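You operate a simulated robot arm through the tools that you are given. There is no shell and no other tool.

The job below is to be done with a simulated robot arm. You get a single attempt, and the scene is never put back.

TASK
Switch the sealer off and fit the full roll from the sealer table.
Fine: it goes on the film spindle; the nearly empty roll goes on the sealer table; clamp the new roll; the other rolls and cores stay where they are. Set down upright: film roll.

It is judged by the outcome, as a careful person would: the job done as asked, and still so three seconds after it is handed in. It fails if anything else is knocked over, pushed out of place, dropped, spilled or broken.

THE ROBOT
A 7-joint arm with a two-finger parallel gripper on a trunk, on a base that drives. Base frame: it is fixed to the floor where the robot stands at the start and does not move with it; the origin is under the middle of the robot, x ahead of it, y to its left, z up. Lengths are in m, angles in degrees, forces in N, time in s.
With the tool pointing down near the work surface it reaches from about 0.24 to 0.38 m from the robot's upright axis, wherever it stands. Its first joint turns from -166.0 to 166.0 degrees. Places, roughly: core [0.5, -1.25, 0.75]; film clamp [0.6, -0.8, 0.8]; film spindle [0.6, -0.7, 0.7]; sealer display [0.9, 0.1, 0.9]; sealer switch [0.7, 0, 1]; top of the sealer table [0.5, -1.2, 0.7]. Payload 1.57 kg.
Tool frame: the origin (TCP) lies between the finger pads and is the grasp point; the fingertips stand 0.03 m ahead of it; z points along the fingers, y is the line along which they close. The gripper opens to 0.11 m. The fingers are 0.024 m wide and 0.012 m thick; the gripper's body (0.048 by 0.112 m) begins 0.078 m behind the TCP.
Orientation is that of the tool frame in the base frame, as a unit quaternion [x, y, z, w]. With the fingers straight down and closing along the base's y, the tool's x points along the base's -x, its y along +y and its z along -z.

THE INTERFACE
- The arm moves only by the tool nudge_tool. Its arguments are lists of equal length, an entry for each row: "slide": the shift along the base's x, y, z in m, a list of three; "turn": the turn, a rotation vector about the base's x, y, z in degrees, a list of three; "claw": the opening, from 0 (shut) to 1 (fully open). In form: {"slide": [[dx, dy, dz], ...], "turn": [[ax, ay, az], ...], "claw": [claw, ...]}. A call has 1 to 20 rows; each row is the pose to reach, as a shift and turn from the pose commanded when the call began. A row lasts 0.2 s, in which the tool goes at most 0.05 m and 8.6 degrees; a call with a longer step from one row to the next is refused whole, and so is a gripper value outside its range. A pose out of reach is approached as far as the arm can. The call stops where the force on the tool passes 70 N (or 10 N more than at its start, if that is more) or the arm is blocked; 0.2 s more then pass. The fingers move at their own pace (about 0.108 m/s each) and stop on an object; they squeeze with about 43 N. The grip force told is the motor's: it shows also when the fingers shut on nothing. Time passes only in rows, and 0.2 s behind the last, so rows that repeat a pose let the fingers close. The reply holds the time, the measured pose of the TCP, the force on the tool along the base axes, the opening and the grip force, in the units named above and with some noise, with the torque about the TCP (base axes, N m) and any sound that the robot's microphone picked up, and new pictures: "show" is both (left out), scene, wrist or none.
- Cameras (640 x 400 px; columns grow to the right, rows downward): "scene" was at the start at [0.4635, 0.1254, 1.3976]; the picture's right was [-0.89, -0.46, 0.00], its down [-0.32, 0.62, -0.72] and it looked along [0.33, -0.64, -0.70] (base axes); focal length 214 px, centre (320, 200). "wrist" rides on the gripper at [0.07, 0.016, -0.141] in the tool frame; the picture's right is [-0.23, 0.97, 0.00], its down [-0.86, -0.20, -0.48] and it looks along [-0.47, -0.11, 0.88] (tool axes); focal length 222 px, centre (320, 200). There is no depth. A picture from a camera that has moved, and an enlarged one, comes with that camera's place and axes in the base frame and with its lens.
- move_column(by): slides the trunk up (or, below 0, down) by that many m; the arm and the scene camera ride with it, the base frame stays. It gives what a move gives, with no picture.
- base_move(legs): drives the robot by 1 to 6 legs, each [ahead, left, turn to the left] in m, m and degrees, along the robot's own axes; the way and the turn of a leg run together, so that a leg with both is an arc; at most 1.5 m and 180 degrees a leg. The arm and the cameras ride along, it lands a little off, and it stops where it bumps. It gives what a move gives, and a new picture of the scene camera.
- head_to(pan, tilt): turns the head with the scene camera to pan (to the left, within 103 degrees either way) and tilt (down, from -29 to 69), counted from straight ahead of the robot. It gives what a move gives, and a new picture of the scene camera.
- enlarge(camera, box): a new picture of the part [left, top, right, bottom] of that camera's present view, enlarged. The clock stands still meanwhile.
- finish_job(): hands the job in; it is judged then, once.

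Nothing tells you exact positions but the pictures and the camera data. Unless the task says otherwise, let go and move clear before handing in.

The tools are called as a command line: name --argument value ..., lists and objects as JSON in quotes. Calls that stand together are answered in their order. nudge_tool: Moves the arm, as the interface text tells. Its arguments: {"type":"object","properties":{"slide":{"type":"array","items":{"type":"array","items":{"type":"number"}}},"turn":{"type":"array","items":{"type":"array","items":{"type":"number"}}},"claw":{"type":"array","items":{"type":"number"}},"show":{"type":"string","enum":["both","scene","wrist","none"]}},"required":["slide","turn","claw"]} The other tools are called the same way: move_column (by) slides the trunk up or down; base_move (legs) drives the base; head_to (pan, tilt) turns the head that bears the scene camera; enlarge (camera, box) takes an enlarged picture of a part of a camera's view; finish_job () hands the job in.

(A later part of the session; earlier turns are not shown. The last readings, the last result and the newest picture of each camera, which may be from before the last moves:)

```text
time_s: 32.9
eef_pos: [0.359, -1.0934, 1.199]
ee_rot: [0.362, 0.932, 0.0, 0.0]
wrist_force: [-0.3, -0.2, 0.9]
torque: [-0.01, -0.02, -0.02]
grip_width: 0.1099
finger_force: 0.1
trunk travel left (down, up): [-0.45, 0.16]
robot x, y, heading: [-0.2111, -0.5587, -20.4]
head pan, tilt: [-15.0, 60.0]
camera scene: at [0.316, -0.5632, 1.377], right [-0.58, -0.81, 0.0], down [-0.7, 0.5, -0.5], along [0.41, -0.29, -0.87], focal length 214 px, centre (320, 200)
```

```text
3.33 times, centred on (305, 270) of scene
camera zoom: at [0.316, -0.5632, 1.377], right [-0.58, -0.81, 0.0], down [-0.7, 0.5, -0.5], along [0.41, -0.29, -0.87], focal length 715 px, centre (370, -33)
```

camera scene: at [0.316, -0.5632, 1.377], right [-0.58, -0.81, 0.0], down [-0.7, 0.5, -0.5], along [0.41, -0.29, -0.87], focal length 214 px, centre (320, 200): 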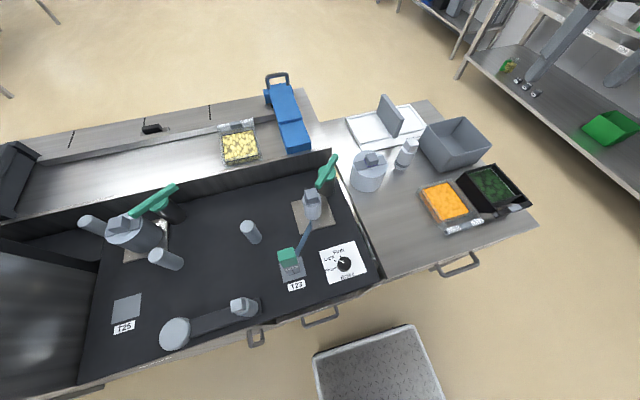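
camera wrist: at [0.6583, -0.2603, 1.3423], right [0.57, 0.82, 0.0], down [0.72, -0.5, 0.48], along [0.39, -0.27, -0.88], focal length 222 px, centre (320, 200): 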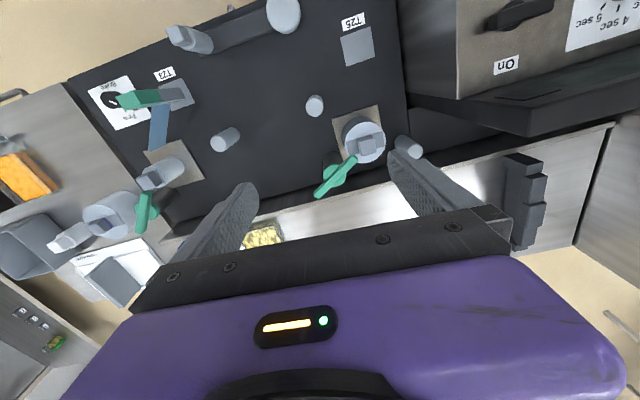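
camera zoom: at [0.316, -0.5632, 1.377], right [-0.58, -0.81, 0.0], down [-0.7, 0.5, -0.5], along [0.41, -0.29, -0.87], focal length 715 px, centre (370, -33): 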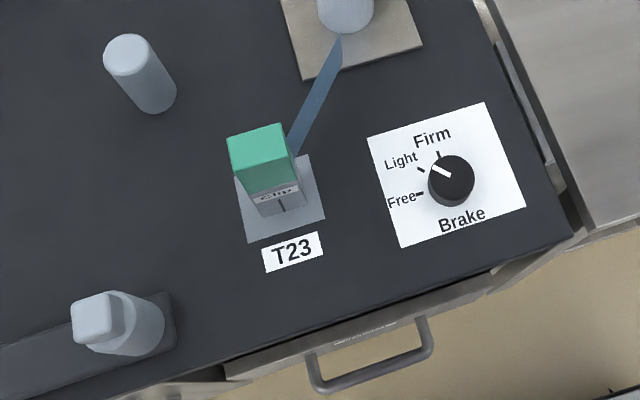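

The film spindle axis is about (0.61, -0.74), its clamp lever pivots at about (0.635, -0.815), and the full roll (radius ~0.05) stands at about (0.6, -0.96). The floor ahead is clear up to the sealer front, so I'll drive ahead 0.12 m and look from the wrist.

base_move --legs '[[0.12, 0, 0]]'

nudge_tool --slide '[[0, 0.04, 0], [0, 0.08, 0], [0, 0.12, 0], [0, 0.16, 0], [0, 0.2, 0], [0, 0.24, 0]]' --turn '[[0, 0, 5], [0, 0, 10], [0, 0, 15], [0, 0, 20], [0, 0, 22], [0, 0, 22]]' --claw '[1, 1, 1, 1, 1, 1]' --show "both"

```text
time_s: 34.1
eef_pos: [0.4733, -1.135, 1.1991]
ee_rot: [0.362, 0.932, 0.0, 0.0]
wrist_force: [-0.1, 0.4, 0.8]
torque: [-0.01, -0.02, -0.01]
grip_width: 0.11
finger_force: 0.1
trunk travel left (down, up): [-0.45, 0.16]
robot x, y, heading: [-0.0969, -0.6021, -20.6]
head pan, tilt: [-15.0, 60.0]
camera scene: at [0.4295, -0.6051, 1.377], right [-0.58, -0.81, 0.0], down [-0.71, 0.5, -0.5], along [0.41, -0.29, -0.87], focal length 214 px, centre (320, 200)
```

scene: 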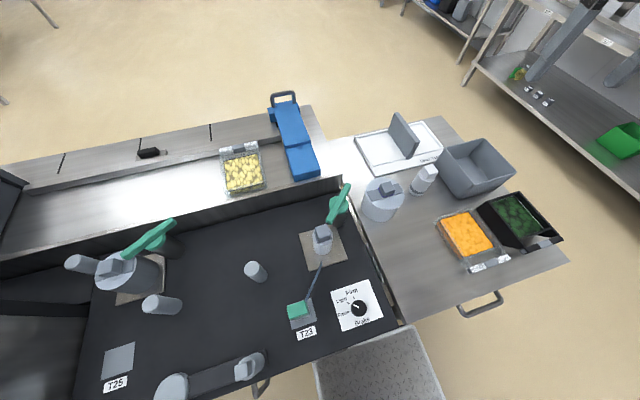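

```text
time_s: 35.5
eef_pos: [0.4729, -0.8948, 1.1994]
ee_rot: [0.178, 0.984, 0.0, 0.0]
wrist_force: [-0.3, -0.3, 0.0]
torque: [0.04, -0.03, 0.02]
grip_width: 0.1097
finger_force: 0.1
trunk travel left (down, up): [-0.45, 0.16]
robot x, y, heading: [-0.0923, -0.6028, -20.7]
head pan, tilt: [-15.0, 60.0]
camera scene: at [0.4294, -0.6056, 1.377], right [-0.58, -0.81, 0.0], down [-0.71, 0.5, -0.5], along [0.41, -0.29, -0.87], focal length 214 px, centre (320, 200)
camera wrist: at [0.4135, -0.8558, 1.3421], right [0.55, 0.83, 0.0], down [0.73, -0.49, 0.48], along [0.4, -0.26, -0.88], focal length 222 px, centre (320, 200)
```

scene: 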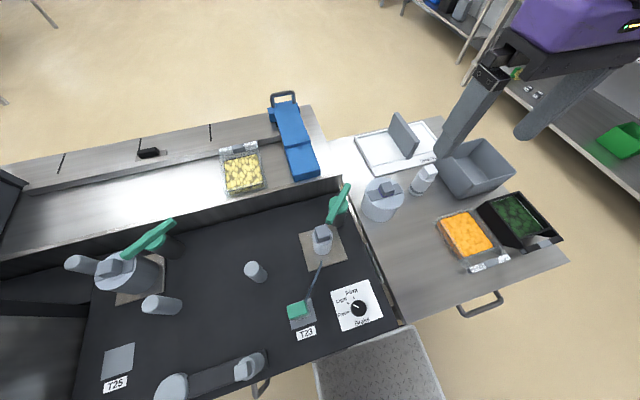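
wrist: 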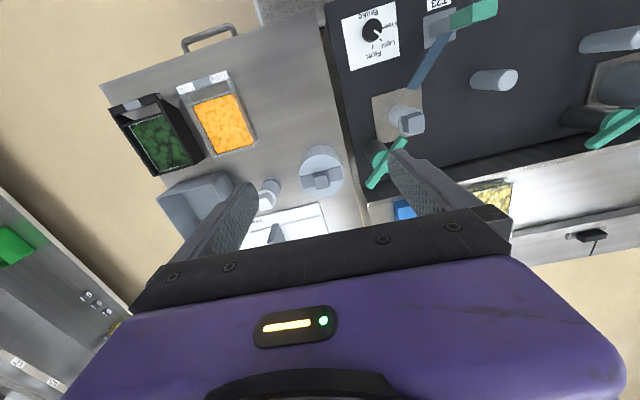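

enlarge --camera "wrist" --box '[340, 0, 520, 200]'

enlarge --camera "scene" --box '[270, 160, 420, 340]'

enlarge --camera "wrist" --box '[240, 110, 400, 210]'

```text
2.00 times, centred on (430, 100) of wrist
camera zoom: at [0.4135, -0.8558, 1.3421], right [0.55, 0.83, 0.0], down [0.73, -0.49, 0.48], along [0.4, -0.26, -0.88], focal length 444 px, centre (100, 400)
```

zoom: 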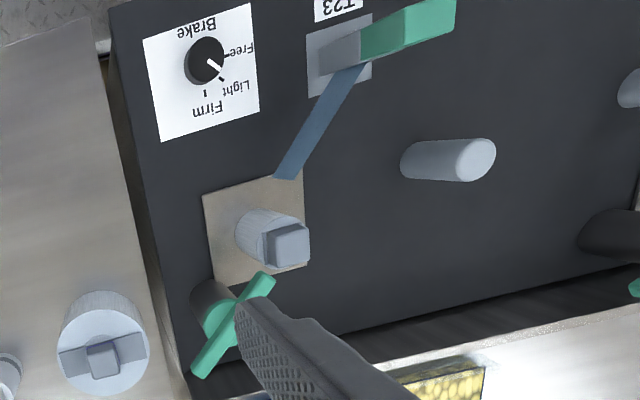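

```text
2.22 times, centred on (345, 250) of scene
camera zoom: at [0.4294, -0.6056, 1.377], right [-0.58, -0.81, 0.0], down [-0.71, 0.5, -0.5], along [0.41, -0.29, -0.87], focal length 477 px, centre (264, 89)
```

zoom: 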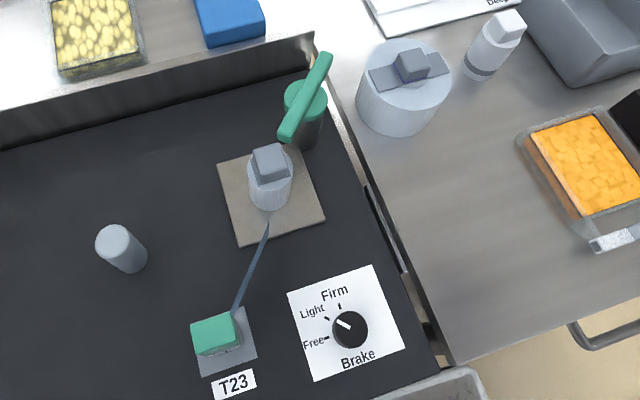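

```text
4.00 times, centred on (320, 160) of wrist
camera zoom: at [0.4135, -0.8558, 1.3421], right [0.55, 0.83, 0.0], down [0.73, -0.49, 0.48], along [0.4, -0.26, -0.88], focal length 888 px, centre (320, 360)
```

zoom: 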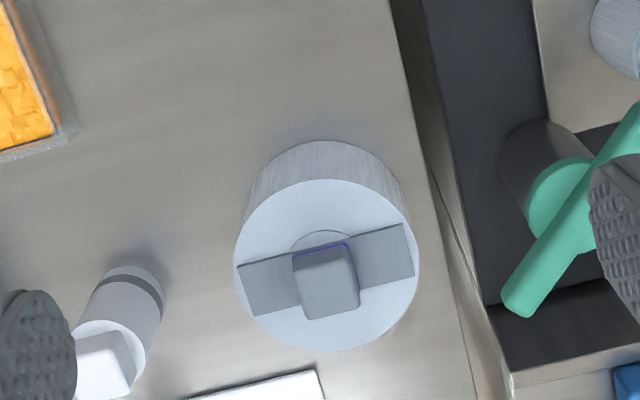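

Triangulated: film roll knob top at (0.594, -0.728, 0.852); lever from (0.610, -0.770) to (0.666, -0.869) at z 0.856, pointing at the spindle (clamped, as on the other spindle); full roll's knob at (0.606, -0.976, 0.818). I'll shift a little closer and right for reach, then lower the trunk.

base_move --legs '[[0.03, -0.08, 0]]'

move_column --by -0.12

head_to --pan -15 --tilt 55

```text
time_s: 36.6
eef_pos: [0.474, -0.9804, 1.1981]
ee_rot: [0.177, 0.984, 0.0, 0.0]
wrist_force: [-0.6, 0.2, 1.2]
torque: [0.01, -0.05, 0.0]
grip_width: 0.1101
finger_force: 0.3
trunk travel left (down, up): [-0.45, 0.16]
robot x, y, heading: [-0.0952, -0.6882, -20.4]
head pan, tilt: [-15.0, 60.0]
camera scene: at [0.4297, -0.6908, 1.377], right [-0.58, -0.81, 0.0], down [-0.71, 0.5, -0.5], along [0.41, -0.29, -0.87], focal length 214 px, centre (320, 200)
```

scene: 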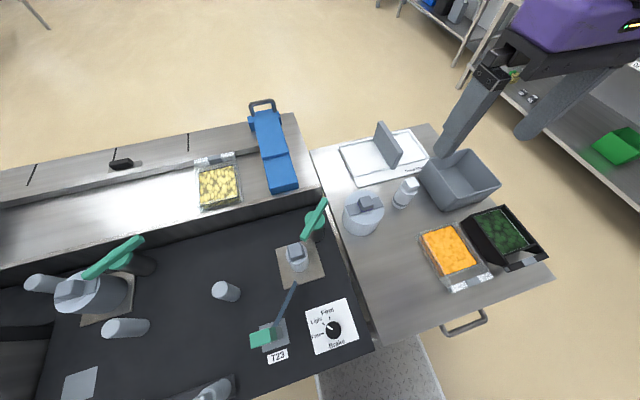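

```text
time_s: 38.1
eef_pos: [0.4738, -0.9808, 1.0789]
ee_rot: [0.178, 0.984, 0.001, 0.0]
wrist_force: [-0.3, -0.1, -0.1]
torque: [-0.01, 0.0, -0.02]
grip_width: 0.11
finger_force: 0.0
trunk travel left (down, up): [-0.33, 0.28]
robot x, y, heading: [-0.0925, -0.6909, -20.4]
head pan, tilt: [-15.0, 60.0]
```

```text
time_s: 38.7
eef_pos: [0.4744, -0.9803, 1.0788]
ee_rot: [0.178, 0.984, 0.0, 0.0]
wrist_force: [0.1, -0.1, 0.2]
torque: [-0.01, -0.03, -0.01]
grip_width: 0.1101
finger_force: 0.1
trunk travel left (down, up): [-0.33, 0.28]
robot x, y, heading: [-0.0973, -0.6898, -20.2]
head pan, tilt: [-15.0, 55.0]
camera scene: at [0.4341, -0.694, 1.263], right [-0.58, -0.81, 0.0], down [-0.67, 0.47, -0.57], along [0.47, -0.33, -0.82], focal length 214 px, centre (320, 200)
```

scene: 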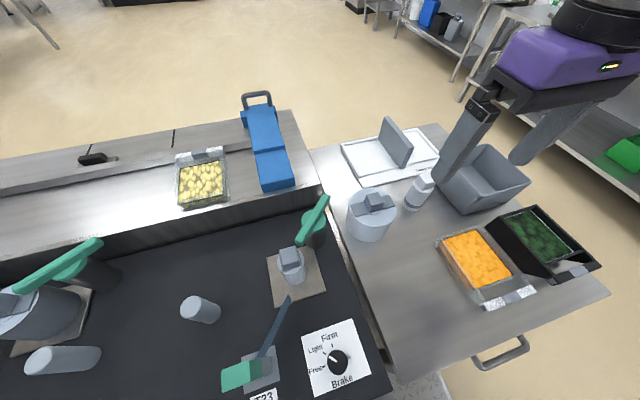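

Now move over the clamp lever with the fingers turned perpendicular to it.

nudge_tool --slide '[[0.03, 0.03, 0], [0.06, 0.06, 0], [0.09, 0.09, 0], [0.12, 0.12, 0], [0.15, 0.15, 0], [0.164, 0.16, 0], [0.164, 0.16, 0]]' --turn '[[0, 0, -7], [0, 0, -14], [0, 0, -21], [0, 0, -28], [0, 0, -34], [0, 0, -40], [0, 0, -40]]' --claw '[0.6, 0.6, 0.6, 0.6, 0.6, 0.6, 0.6]' --show "both"

move_column --by -0.1

enlarge --camera "wrist" --box '[160, 60, 480, 260]'

enlarge --camera "scene" --box '[220, 100, 460, 300]'

```text
time_s: 40.3
eef_pos: [0.6389, -0.8204, 1.0786]
ee_rot: [0.504, 0.864, 0.001, 0.0]
wrist_force: [-0.1, -0.2, 0.5]
torque: [-0.02, 0.02, 0.0]
grip_width: 0.0661
finger_force: 0.1
trunk travel left (down, up): [-0.33, 0.28]
robot x, y, heading: [-0.0938, -0.6879, -20.6]
head pan, tilt: [-15.0, 55.0]
camera scene: at [0.4341, -0.6939, 1.263], right [-0.58, -0.81, 0.0], down [-0.67, 0.47, -0.57], along [0.47, -0.33, -0.82], focal length 214 px, centre (320, 200)
camera wrist: at [0.6184, -0.7522, 1.2227], right [0.96, 0.28, 0.0], down [0.25, -0.84, 0.48], along [0.14, -0.46, -0.88], focal length 222 px, centre (320, 200)
```

scene: 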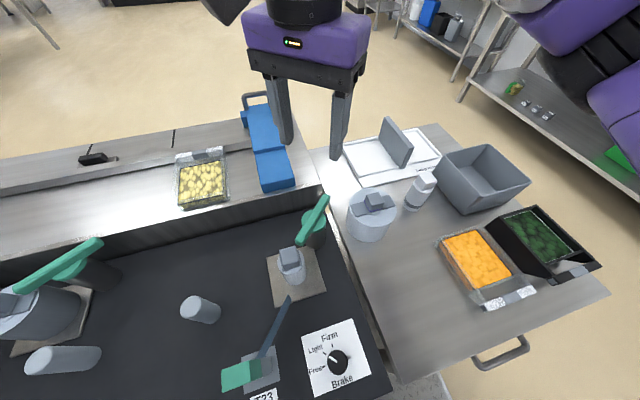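
wrist: 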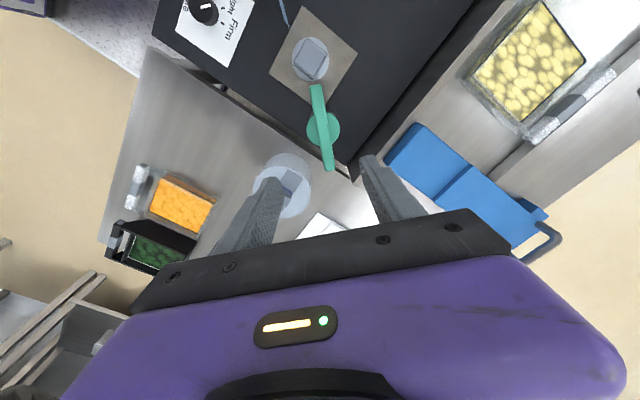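

```text
time_s: 41.7
eef_pos: [0.6393, -0.8218, 0.9795]
ee_rot: [0.503, 0.864, 0.0, 0.0]
wrist_force: [-0.2, -0.2, 0.7]
torque: [0.03, -0.02, 0.01]
grip_width: 0.0658
finger_force: 0.0
trunk travel left (down, up): [-0.23, 0.38]
robot x, y, heading: [-0.0956, -0.6859, -20.5]
head pan, tilt: [-15.0, 55.0]
```

```text
2.00 times, centred on (320, 160) of wrist
camera zoom: at [0.6181, -0.7526, 1.1227], right [0.96, 0.28, 0.0], down [0.25, -0.84, 0.48], along [0.14, -0.46, -0.88], focal length 444 px, centre (320, 280)
```

zoom: 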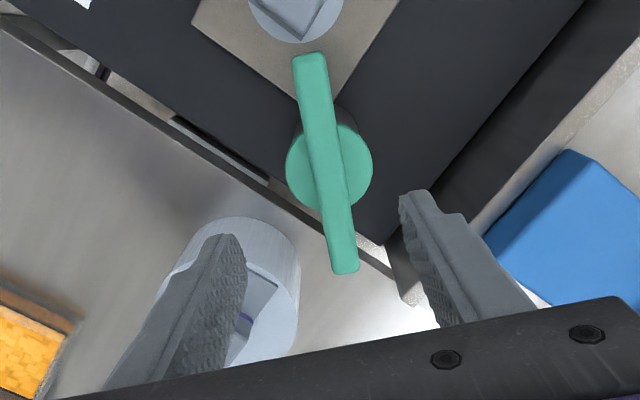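

```text
2.00 times, centred on (340, 200) of scene
camera zoom: at [0.4342, -0.694, 1.163], right [-0.58, -0.81, 0.0], down [-0.67, 0.47, -0.57], along [0.47, -0.33, -0.82], focal length 429 px, centre (280, 200)
```

zoom: 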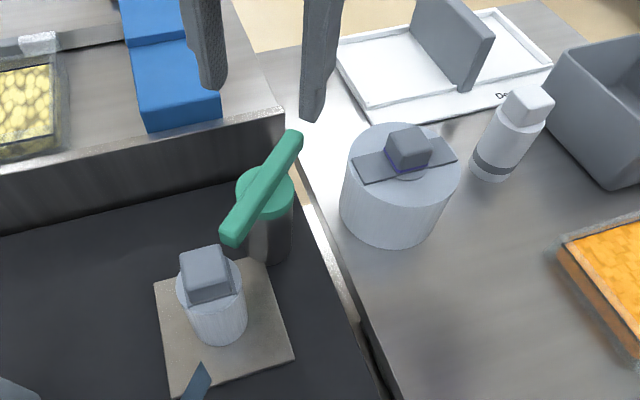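

The fingers straddle the lever from above. I'll go lower to just above it and check alignment.

nudge_tool --slide '[[0.004, 0.0, -0.04], [0.004, 0.0, -0.075]]' --turn '[[0, 0, -2], [0, 0, -3]]' --claw '[0.6, 0.6]' --show "none"

enlarge --camera "wrist" --box '[200, 60, 440, 260]'

enlarge --camera "scene" --box '[240, 120, 420, 270]'

```text
time_s: 42.3
eef_pos: [0.6425, -0.8221, 0.9052]
ee_rot: [0.525, 0.851, 0.0, 0.0]
wrist_force: [0.1, 1.1, 0.4]
torque: [0.03, 0.01, -0.02]
grip_width: 0.0657
finger_force: 0.1
trunk travel left (down, up): [-0.23, 0.38]
robot x, y, heading: [-0.0934, -0.6878, -20.1]
head pan, tilt: [-15.0, 55.0]
```

```text
2.00 times, centred on (320, 160) of wrist
camera zoom: at [0.6254, -0.7514, 1.0482], right [0.97, 0.23, 0.0], down [0.2, -0.85, 0.48], along [0.11, -0.47, -0.88], focal length 444 px, centre (320, 280)
```

zoom: 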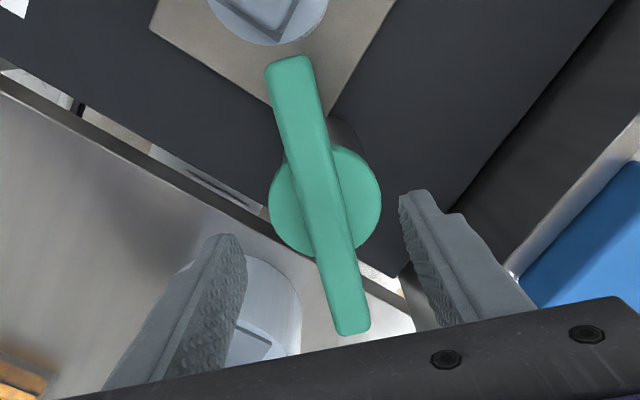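

```text
2.67 times, centred on (330, 195) of scene
camera zoom: at [0.434, -0.694, 1.1632], right [-0.58, -0.81, 0.0], down [-0.67, 0.47, -0.57], along [0.47, -0.33, -0.82], focal length 572 px, centre (293, 213)
```

zoom: 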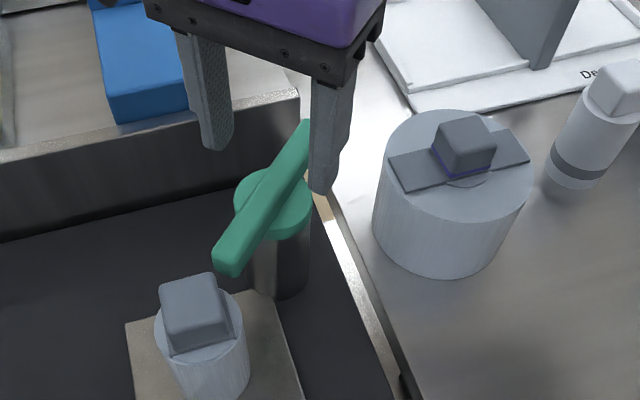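

nudge_tool --slide '[[0.002, -0.001, -0.02], [0.002, -0.001, -0.037], [0.002, -0.001, -0.037], [0.002, -0.001, -0.037], [0.002, -0.001, -0.037]]' --turn '[[0, 0, 0], [0, 0, 0], [0, 0, 0], [0, 0, 0], [0, 0, 0]]' --claw '[0.6, 0.6, 0.4, 0.1, 0.1]' --show "both"

```text
time_s: 43.5
eef_pos: [0.6442, -0.823, 0.8677]
ee_rot: [0.524, 0.852, 0.0, 0.0]
wrist_force: [-1.0, -0.4, -1.5]
torque: [-0.25, -0.21, 0.68]
grip_width: 0.0201
finger_force: 33.5
trunk travel left (down, up): [-0.23, 0.38]
robot x, y, heading: [-0.095, -0.6884, -20.3]
head pan, tilt: [-15.0, 55.0]
camera scene: at [0.4341, -0.6941, 1.163], right [-0.58, -0.81, 0.0], down [-0.67, 0.47, -0.57], along [0.47, -0.33, -0.82], focal length 214 px, centre (320, 200)
camera wrist: at [0.6277, -0.7527, 1.011], right [0.97, 0.23, 0.0], down [0.21, -0.85, 0.48], along [0.11, -0.47, -0.88], focal length 222 px, centre (320, 200)
```

scene: 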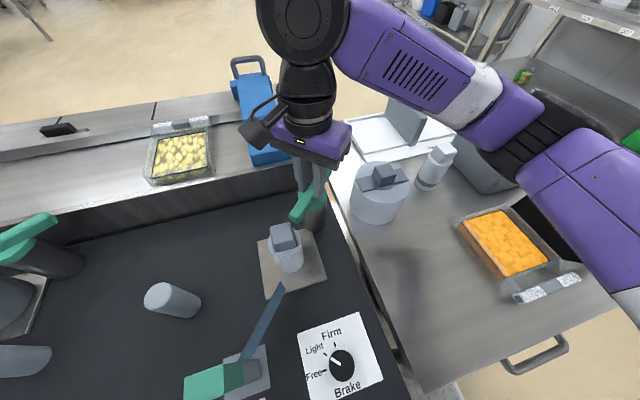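
wrist: 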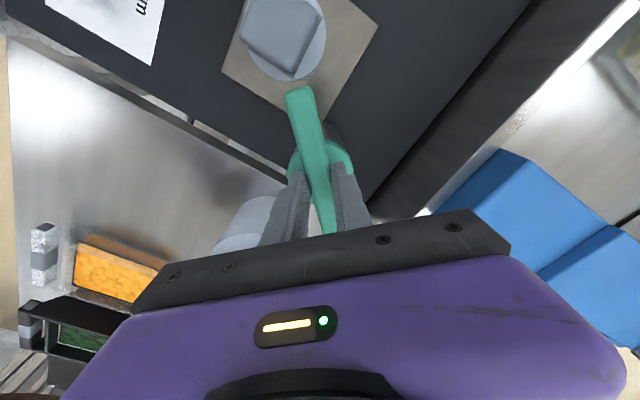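

Gripped on the lever bar (0.02 m). Try a small counter-clockwise turn and read the torque.

nudge_tool --slide '[[0, 0, 0], [0, 0, 0]]' --turn '[[0, 0, 5], [0, 0, 10]]' --claw '[0.05, 0.05]' --show "none"

```text
time_s: 44.1
eef_pos: [0.6443, -0.8227, 0.8674]
ee_rot: [0.448, 0.894, 0.0, 0.0]
wrist_force: [-6.3, -0.6, -1.4]
torque: [-0.49, -0.06, -0.04]
grip_width: 0.0196
finger_force: 33.9
trunk travel left (down, up): [-0.23, 0.38]
robot x, y, heading: [-0.0928, -0.6887, -20.3]
head pan, tilt: [-15.0, 55.0]
```

It turns freely counter-clockwise; continue, watching side force.

nudge_tool --slide '[[-0.0005, 0, 0], [-0.001, 0, 0], [-0.001, 0, 0], [-0.001, 0, 0]]' --turn '[[0, 0, 8], [0, 0, 16], [0, 0, 24], [0, 0, 32]]' --claw '[0.05, 0.05, 0.05, 0.05]' --show "both"

```text
time_s: 45.1
eef_pos: [0.6444, -0.8216, 0.8679]
ee_rot: [0.185, 0.983, 0.0, 0.001]
wrist_force: [-1.7, -9.2, 7.9]
torque: [0.07, 0.7, 0.03]
grip_width: 0.0202
finger_force: 33.9
trunk travel left (down, up): [-0.23, 0.38]
robot x, y, heading: [-0.0937, -0.6904, -20.3]
head pan, tilt: [-15.0, 55.0]
camera scene: at [0.434, -0.6943, 1.1632], right [-0.58, -0.81, 0.0], down [-0.67, 0.47, -0.57], along [0.47, -0.33, -0.82], focal length 214 px, centre (320, 200)
camera wrist: at [0.5842, -0.7828, 1.0109], right [0.57, 0.82, 0.0], down [0.72, -0.5, 0.48], along [0.4, -0.27, -0.88], focal length 222 px, centre (320, 200)
```

scene: 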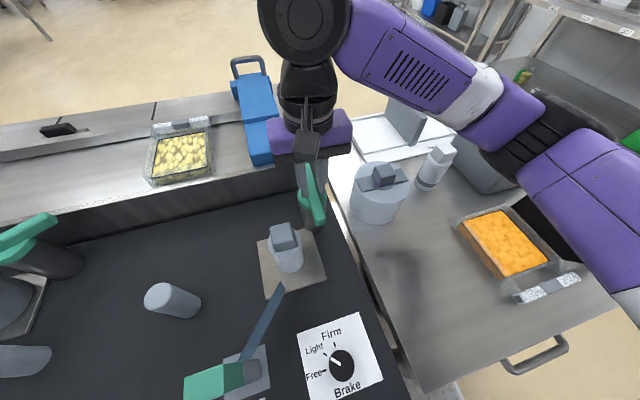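
wrist: 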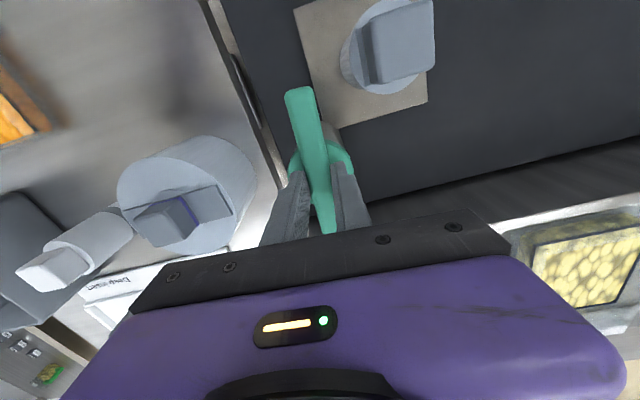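

nudge_tool --slide '[[0, -0.001, 0], [0, -0.002, 0], [0, -0.002, 0], [0, -0.002, 0], [0, -0.002, 0], [0, -0.002, 0]]' --turn '[[0, 0, 8], [0, 0, 16], [0, 0, 24], [0, 0, 32], [0, 0, 40], [0, 0, 47]]' --claw '[0.05, 0.05, 0.05, 0.05, 0.05, 0.05]' --show "both"

```text
time_s: 46.5
eef_pos: [0.6436, -0.8265, 0.8678]
ee_rot: [-0.223, 0.975, 0.0, 0.0]
wrist_force: [-3.0, -12.7, 7.3]
torque: [-0.11, -0.06, 0.08]
grip_width: 0.0201
finger_force: 33.0
trunk travel left (down, up): [-0.23, 0.38]
robot x, y, heading: [-0.0937, -0.6891, -20.4]
head pan, tilt: [-15.0, 55.0]
camera scene: at [0.4339, -0.6944, 1.1631], right [-0.58, -0.81, 0.0], down [-0.67, 0.47, -0.57], along [0.47, -0.33, -0.82], focal length 214 px, centre (320, 200)
camera wrist: at [0.5735, -0.8406, 1.011], right [-0.22, 0.98, 0.0], down [0.86, 0.19, 0.48], along [0.47, 0.1, -0.88], focal length 222 px, centre (320, 200)
```

scene: 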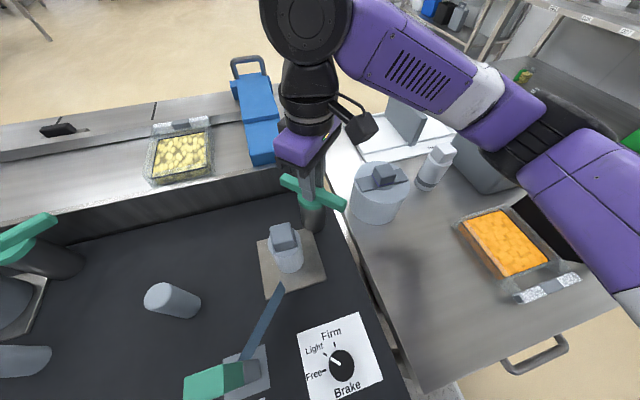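
wrist: 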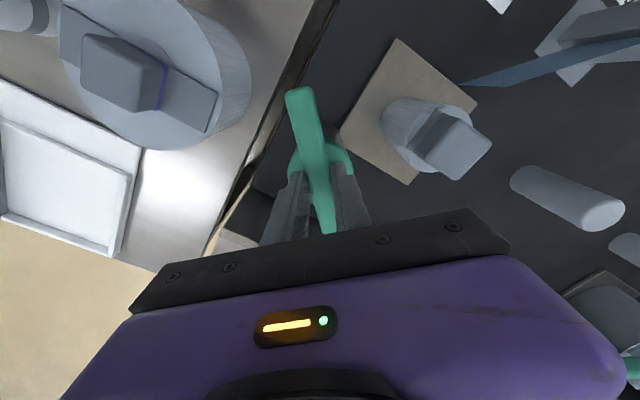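

The lever has swung about 90° away from the spindle and no longer obstructs it. Release and lift.

nudge_tool --slide '[[0, 0.002, 0], [0, 0.002, 0], [0, 0.002, 0.04], [0, 0.002, 0.09], [0, 0.002, 0.14]]' --turn '[[0, 0, 0], [0, 0, 0], [0, 0, 0], [0, 0, 0], [0, 0, 0]]' --claw '[0.4, 0.6, 0.6, 0.6, 0.6]' --show "both"

enlarge --camera "scene" --box '[240, 140, 420, 310]'

enlarge --camera "wrist" --box '[240, 40, 520, 260]'

```text
time_s: 47.7
eef_pos: [0.6438, -0.8233, 1.0066]
ee_rot: [-0.222, 0.975, 0.001, 0.0]
wrist_force: [0.2, 0.2, -1.0]
torque: [0.04, 0.01, -0.02]
grip_width: 0.0659
finger_force: 0.1
trunk travel left (down, up): [-0.23, 0.38]
robot x, y, heading: [-0.0928, -0.6842, -20.5]
head pan, tilt: [-15.0, 55.0]
camera scene: at [0.4344, -0.6941, 1.1628], right [-0.58, -0.81, 0.0], down [-0.67, 0.47, -0.57], along [0.47, -0.33, -0.82], focal length 214 px, centre (320, 200)
camera wrist: at [0.5737, -0.8382, 1.1502], right [-0.22, 0.98, 0.0], down [0.86, 0.19, 0.48], along [0.47, 0.1, -0.88], focal length 222 px, centre (320, 200)
```

scene: 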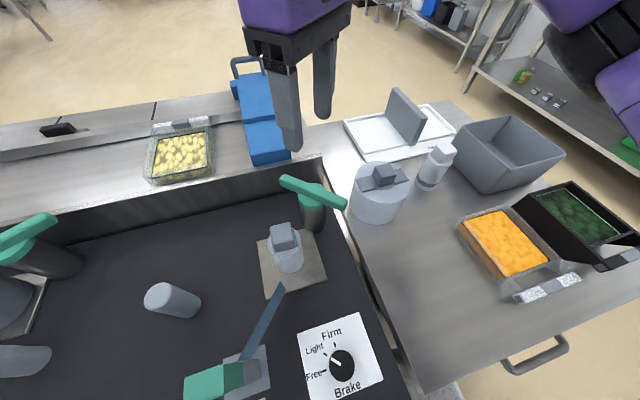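
wrist: 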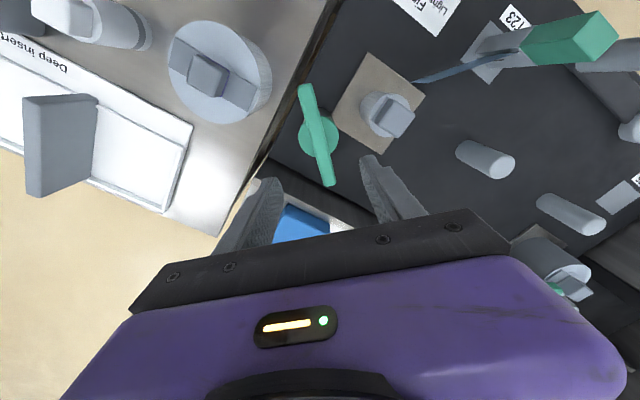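

```text
2.35 times, centred on (330, 225) of scene
camera zoom: at [0.4344, -0.6941, 1.1628], right [-0.58, -0.81, 0.0], down [-0.67, 0.47, -0.57], along [0.47, -0.33, -0.82], focal length 505 px, centre (296, 141)
```

zoom: 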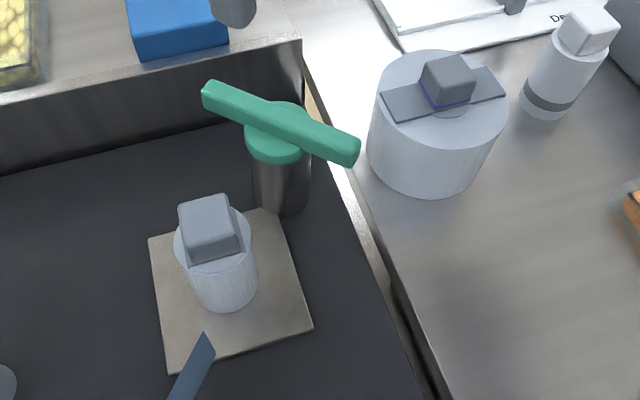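

```text
1.82 times, centred on (380, 150) of wrist
camera zoom: at [0.5737, -0.8382, 1.1502], right [-0.22, 0.98, 0.0], down [0.86, 0.19, 0.48], along [0.47, 0.1, -0.88], focal length 404 px, centre (211, 291)
```

zoom: 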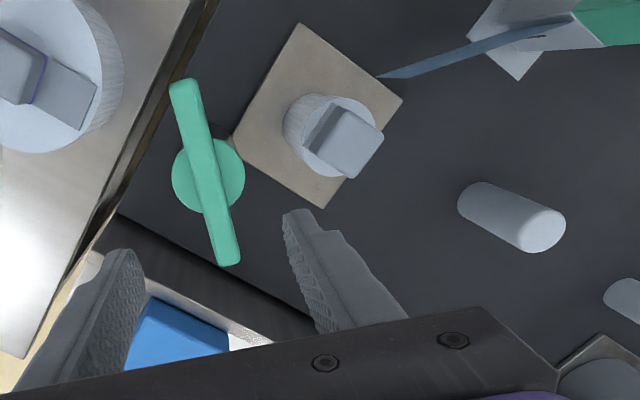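

enlarge --camera "wrist" --box '[340, 60, 440, 160]'

enlarge --camera "scene" --box '[250, 200, 340, 290]'

enlarge --camera "scene" --box '[340, 130, 470, 240]'

```text
4.00 times, centred on (390, 110) of wrist
camera zoom: at [0.5737, -0.8382, 1.1502], right [-0.22, 0.98, 0.0], down [0.86, 0.19, 0.48], along [0.47, 0.1, -0.88], focal length 888 px, centre (40, 560)
```

zoom: 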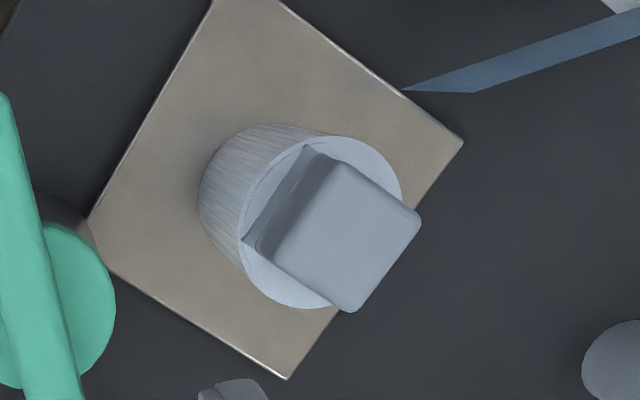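

```text
4.44 times, centred on (295, 245) of scene
camera zoom: at [0.4344, -0.6941, 1.1628], right [-0.58, -0.81, 0.0], down [-0.67, 0.47, -0.57], along [0.47, -0.33, -0.82], focal length 953 px, centre (431, 0)
```

zoom: 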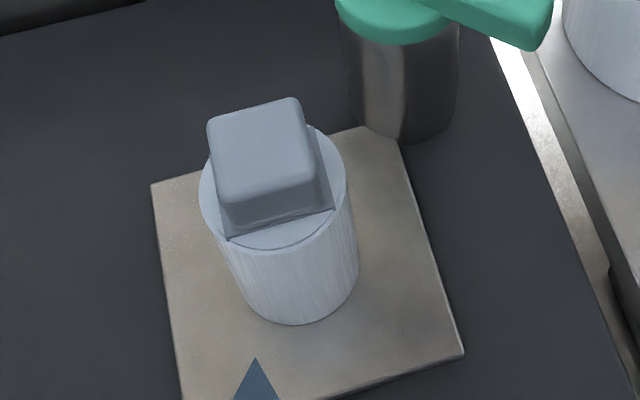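

```text
3.64 times, centred on (405, 185) of scene
camera zoom: at [0.4344, -0.6941, 1.1628], right [-0.58, -0.81, 0.0], down [-0.67, 0.47, -0.57], along [0.47, -0.33, -0.82], focal length 780 px, centre (11, 254)
```

zoom: 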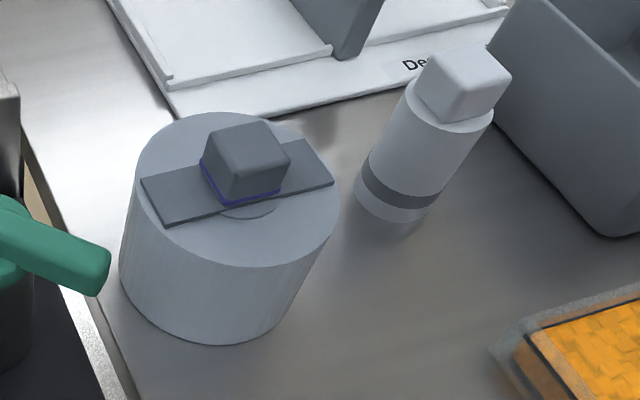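

The old roll's knob is a ~0.034 m cube centred at about (0.598, -0.731), top z≈0.84, aligned with the sealer's yaw. I'll move over it with yaw -20°, and check from close up.

nudge_tool --slide '[[-0.01, 0.02, 0], [-0.02, 0.04, 0], [-0.03, 0.06, 0], [-0.04, 0.08, 0], [-0.046, 0.0915, 0], [-0.046, 0.0915, -0.05], [-0.046, 0.0915, -0.09]]' --turn '[[0, 0, -8], [0, 0, -16], [0, 0, -24], [0, 0, -32], [0, 0, -40], [0, 0, -45], [0, 0, -45]]' --claw '[0.7, 0.7, 0.7, 0.7, 0.7, 0.7, 0.7]' --show "scene"

enlarge --camera "wrist" --box '[200, 60, 440, 260]'

enlarge --camera "scene" --box '[220, 140, 380, 300]'

```text
time_s: 49.3
eef_pos: [0.5989, -0.7292, 0.9182]
ee_rot: [0.168, 0.986, 0.0, 0.001]
wrist_force: [-0.9, -0.3, 0.0]
torque: [-0.02, 0.0, 0.01]
grip_width: 0.0769
finger_force: 0.1
trunk travel left (down, up): [-0.23, 0.38]
robot x, y, heading: [-0.0933, -0.6878, -20.7]
head pan, tilt: [-15.0, 55.0]
camera scene: at [0.434, -0.6939, 1.1632], right [-0.58, -0.81, 0.0], down [-0.67, 0.47, -0.57], along [0.47, -0.33, -0.82], focal length 214 px, centre (320, 200)
```

scene: 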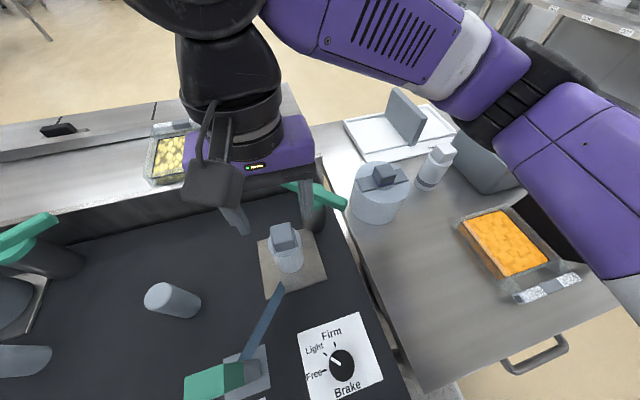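

```text
2.00 times, centred on (320, 160) of wrist
camera zoom: at [0.5374, -0.692, 1.0604], right [0.54, 0.84, 0.0], down [0.74, -0.47, 0.48], along [0.4, -0.26, -0.88], focal length 444 px, centre (320, 280)
```

zoom: 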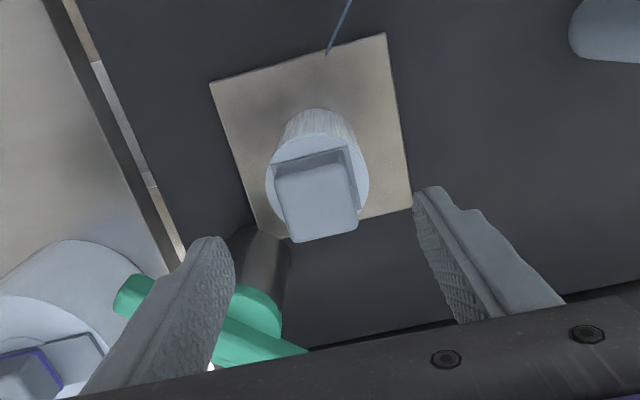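

```text
2.50 times, centred on (300, 220) of scene
camera zoom: at [0.434, -0.6939, 1.1632], right [-0.58, -0.81, 0.0], down [-0.67, 0.47, -0.57], along [0.47, -0.33, -0.82], focal length 536 px, centre (370, 150)
```

zoom: 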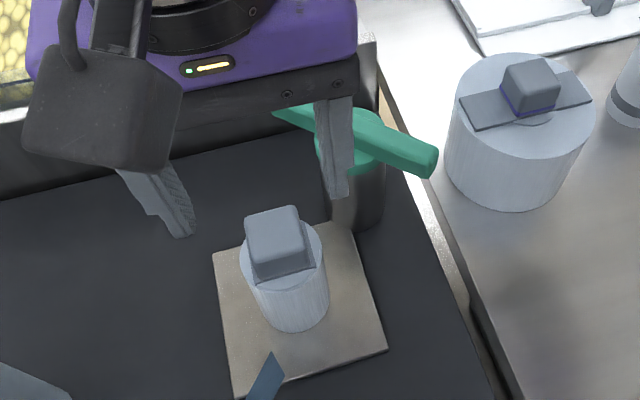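

Nearly centred; correct by about 3 mm and descend to straddle the knob, then close.

nudge_tool --slide '[[-0.0015, -0.003, -0.03], [-0.0015, -0.003, -0.06], [-0.0015, -0.003, -0.074], [-0.0015, -0.003, -0.074], [-0.0015, -0.003, -0.074], [-0.0015, -0.003, -0.074]]' --turn '[[0, 0, 0], [0, 0, 0], [0, 0, 0], [0, 0, 0], [0, 0, 0], [0, 0, 0]]' --claw '[0.7, 0.7, 0.7, 0.4, 0.2, 0.2]' --show "both"

```text
time_s: 50.2
eef_pos: [0.5975, -0.7345, 0.8496]
ee_rot: [0.169, 0.986, 0.001, 0.006]
wrist_force: [-8.0, -4.4, 41.6]
torque: [-0.89, 0.7, 0.04]
grip_width: 0.0572
finger_force: 7.2
trunk travel left (down, up): [-0.23, 0.38]
robot x, y, heading: [-0.0941, -0.6902, -20.2]
head pan, tilt: [-15.0, 55.0]
stopped in row 4: the force on the tool passed its limit at 74 N (the readings are from after the stop); the commanded pose is now the measured one
camera scene: at [0.433, -0.6941, 1.1637], right [-0.58, -0.81, 0.0], down [-0.67, 0.47, -0.57], along [0.47, -0.33, -0.82], focal length 214 px, centre (320, 200)
camera wrist: at [0.5347, -0.6967, 0.9923], right [0.54, 0.84, 0.01], down [0.73, -0.47, 0.49], along [0.41, -0.26, -0.87], focal length 222 px, centre (320, 200)
```

scene: 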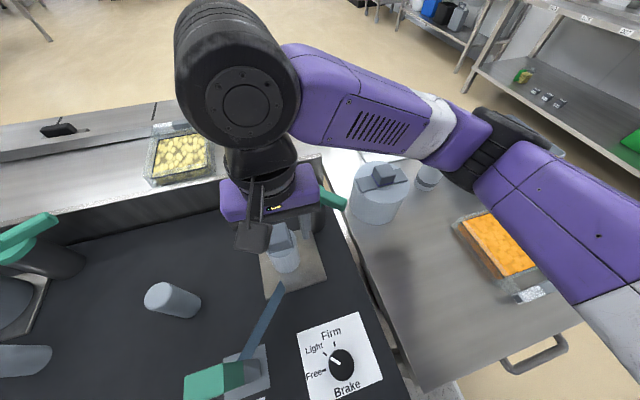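
wrist: 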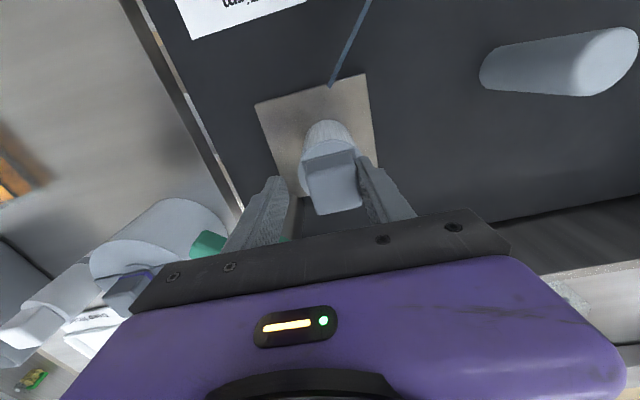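

The tips touched the roll's top edge while closing, so the knob starts a little higher than I assumed. Open, raise about 8 mm, and check the view.

nudge_tool --slide '[[0, 0, 0], [0.0005, 0.003, 0.009], [0.0005, 0.003, 0.009]]' --turn '[[0, 0, 0], [0, 0, 0], [0, 0, 0]]' --claw '[0.7, 0.7, 0.7]' --show "none"

enlarge --camera "wrist" --box '[200, 60, 440, 260]'

enlarge --camera "scene" --box '[220, 160, 380, 300]'

```text
time_s: 51.0
eef_pos: [0.5975, -0.7308, 0.8542]
ee_rot: [0.168, 0.986, 0.002, 0.003]
wrist_force: [0.3, -0.1, 0.6]
torque: [-0.02, -0.02, -0.01]
grip_width: 0.077
finger_force: 0.0
trunk travel left (down, up): [-0.23, 0.38]
robot x, y, heading: [-0.0942, -0.6892, -20.3]
head pan, tilt: [-15.0, 55.0]
```

```text
2.00 times, centred on (320, 160) of wrist
camera zoom: at [0.5358, -0.6926, 0.9974], right [0.54, 0.84, 0.0], down [0.74, -0.47, 0.48], along [0.41, -0.26, -0.88], focal length 444 px, centre (320, 280)
```

zoom: 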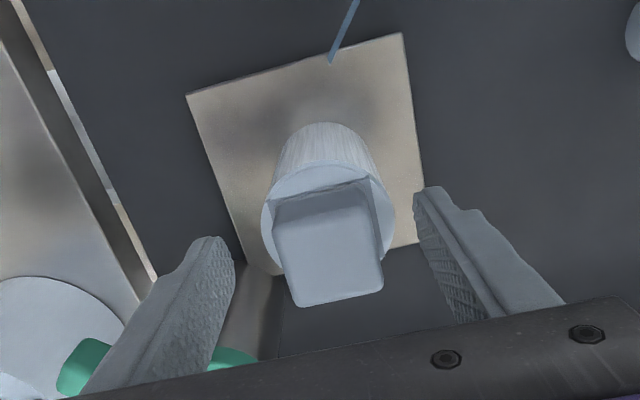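

```text
2.86 times, centred on (300, 230) of scene
camera zoom: at [0.4341, -0.6941, 1.1626], right [-0.58, -0.81, 0.0], down [-0.67, 0.47, -0.57], along [0.47, -0.33, -0.82], focal length 613 px, centre (377, 114)
```

zoom: 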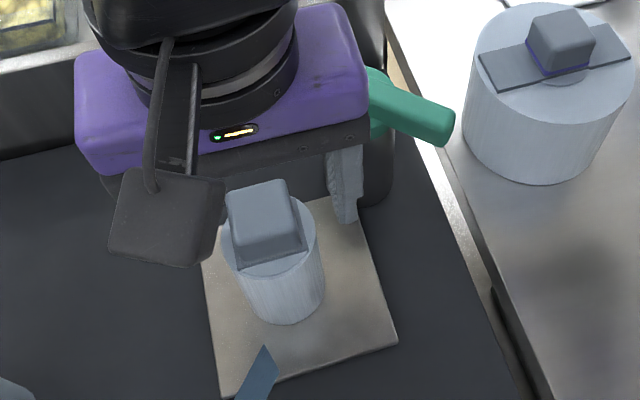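

nudge_tool --slide '[[0.001, 0.002, 0.002], [0.001, 0.002, 0.002], [0.001, 0.002, 0.002], [0.001, 0.002, 0.002]]' --turn '[[-0.17, 0.38, 0], [-0.17, 0.38, 0], [-0.17, 0.38, 0], [-0.17, 0.38, 0]]' --claw '[0.55, 0.4, 0.2, 0.2]' --show "both"

```text
time_s: 52.0
eef_pos: [0.5995, -0.7295, 0.8591]
ee_rot: [0.169, 0.986, 0.0, 0.001]
wrist_force: [-0.7, -0.4, -0.2]
torque: [0.02, 0.03, -0.01]
grip_width: 0.035
finger_force: 42.5
trunk travel left (down, up): [-0.23, 0.38]
robot x, y, heading: [-0.0934, -0.6883, -20.4]
head pan, tilt: [-15.0, 55.0]
camera scene: at [0.434, -0.694, 1.163], right [-0.58, -0.81, 0.0], down [-0.67, 0.47, -0.57], along [0.47, -0.33, -0.82], focal length 214 px, centre (320, 200)
camera wrist: at [0.538, -0.6903, 1.0007], right [0.54, 0.84, 0.0], down [0.74, -0.47, 0.48], along [0.4, -0.26, -0.88], focal length 222 px, centre (320, 200)
```

scene: 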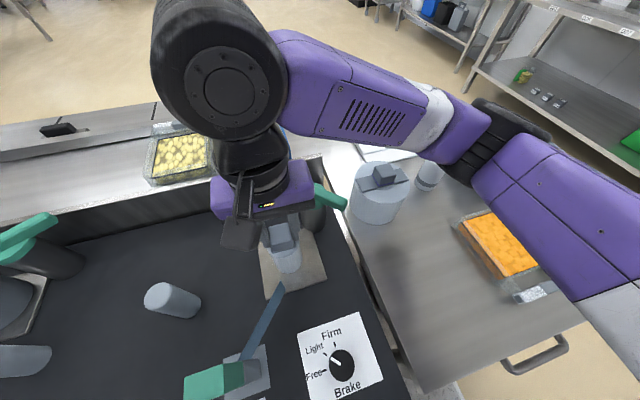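
wrist: 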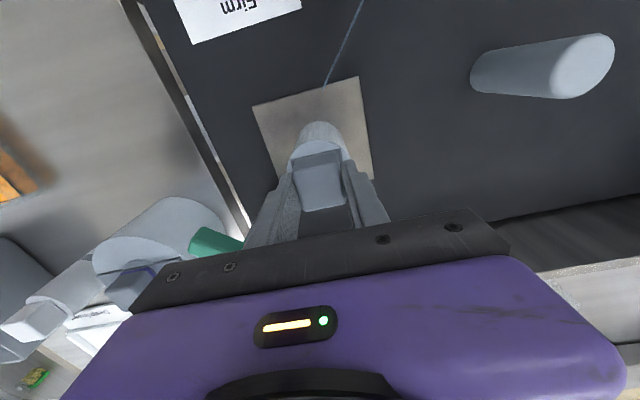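

Gripped the knob (0.035 m) with no side load. Lift slowly and check.

nudge_tool --slide '[[0, 0, 0.01], [0, 0, 0.025], [0, 0, 0.045]]' --turn '[[0, 0, 0], [0, 0, 0], [0, 0, 0]]' --claw '[0.2, 0.2, 0.2]' --show "both"

```text
time_s: 52.9
eef_pos: [0.5981, -0.7281, 0.903]
ee_rot: [0.168, 0.986, -0.001, 0.0]
wrist_force: [1.4, -0.3, -0.7]
torque: [0.01, 0.01, -0.02]
grip_width: 0.0351
finger_force: 42.8
trunk travel left (down, up): [-0.23, 0.38]
robot x, y, heading: [-0.0944, -0.6905, -20.3]
head pan, tilt: [-15.0, 55.0]
camera scene: at [0.4341, -0.694, 1.1629], right [-0.58, -0.81, 0.0], down [-0.67, 0.47, -0.57], along [0.47, -0.33, -0.82], focal length 214 px, centre (320, 200)
camera wrist: at [0.5382, -0.6901, 1.0457], right [0.54, 0.84, 0.0], down [0.74, -0.47, 0.48], along [0.4, -0.26, -0.88], focal length 222 px, centre (320, 200)
```

scene: 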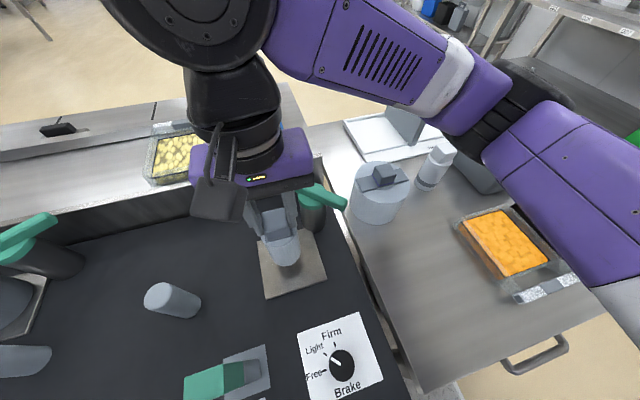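
wrist: 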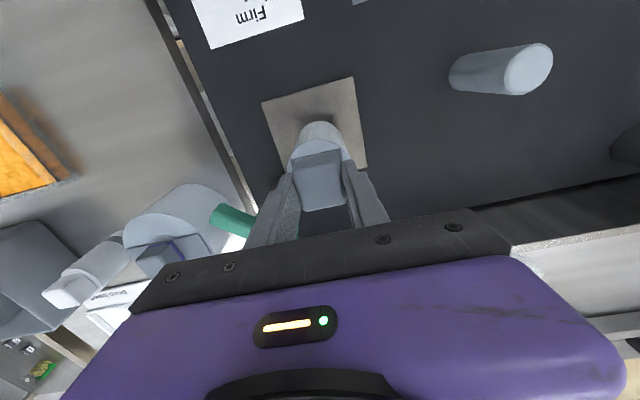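

The roll comes up cleanly. Lift on to clear the spindle.

nudge_tool --slide '[[0, 0, 0.03], [0, 0, 0.06], [0, 0, 0.09], [0, 0, 0.115]]' --turn '[[0, 0, 0], [0, 0, 0], [0, 0, 0], [0, 0, 0]]' --claw '[0.2, 0.2, 0.2, 0.2]' --show "both"

enlarge --camera "scene" --box '[220, 140, 400, 310]'

```text
time_s: 53.9
eef_pos: [0.5978, -0.7272, 1.0181]
ee_rot: [0.168, 0.986, -0.001, 0.001]
wrist_force: [-0.4, 0.6, -0.9]
torque: [0.0, 0.02, -0.01]
grip_width: 0.035
finger_force: 41.9
trunk travel left (down, up): [-0.23, 0.38]
robot x, y, heading: [-0.0936, -0.6876, -20.4]
head pan, tilt: [-15.0, 55.0]
camera scene: at [0.4342, -0.694, 1.1629], right [-0.58, -0.81, 0.0], down [-0.67, 0.47, -0.57], along [0.47, -0.33, -0.82], focal length 214 px, centre (320, 200)
camera wrist: at [0.5377, -0.6897, 1.1608], right [0.54, 0.84, 0.0], down [0.74, -0.47, 0.48], along [0.4, -0.26, -0.88], focal length 222 px, centre (320, 200)
```

scene: 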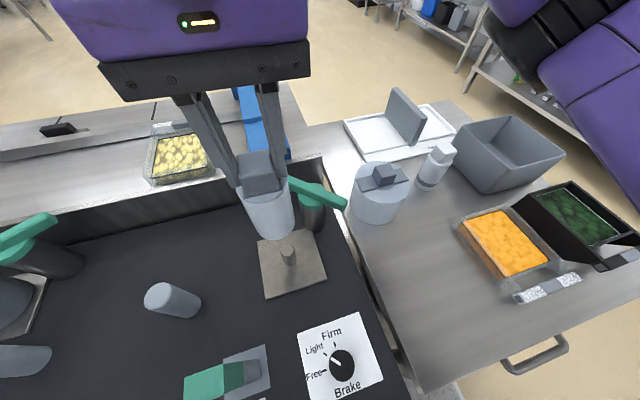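
wrist: 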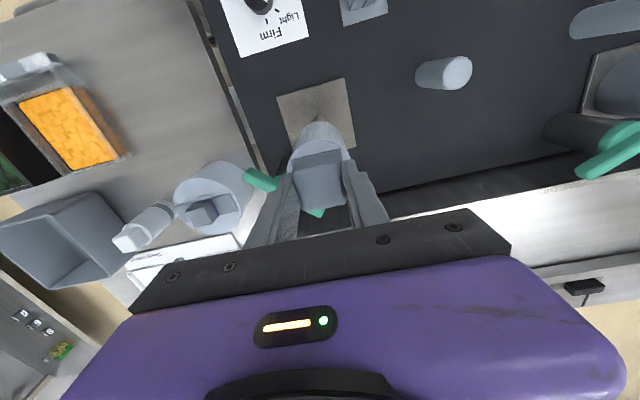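

```text
2.35 times, centred on (310, 225) of scene
camera zoom: at [0.4342, -0.694, 1.1629], right [-0.58, -0.81, 0.0], down [-0.67, 0.47, -0.57], along [0.47, -0.33, -0.82], focal length 505 px, centre (344, 141)
```

zoom: 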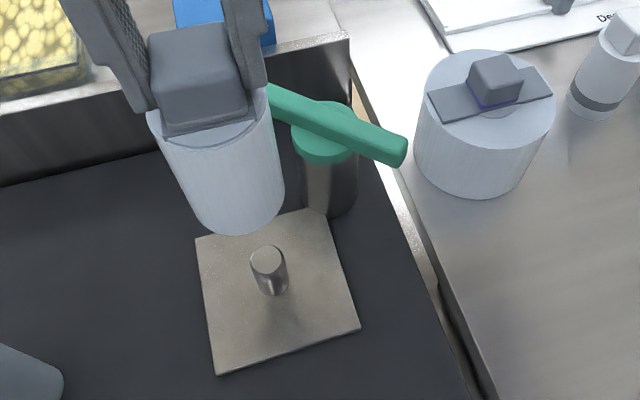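

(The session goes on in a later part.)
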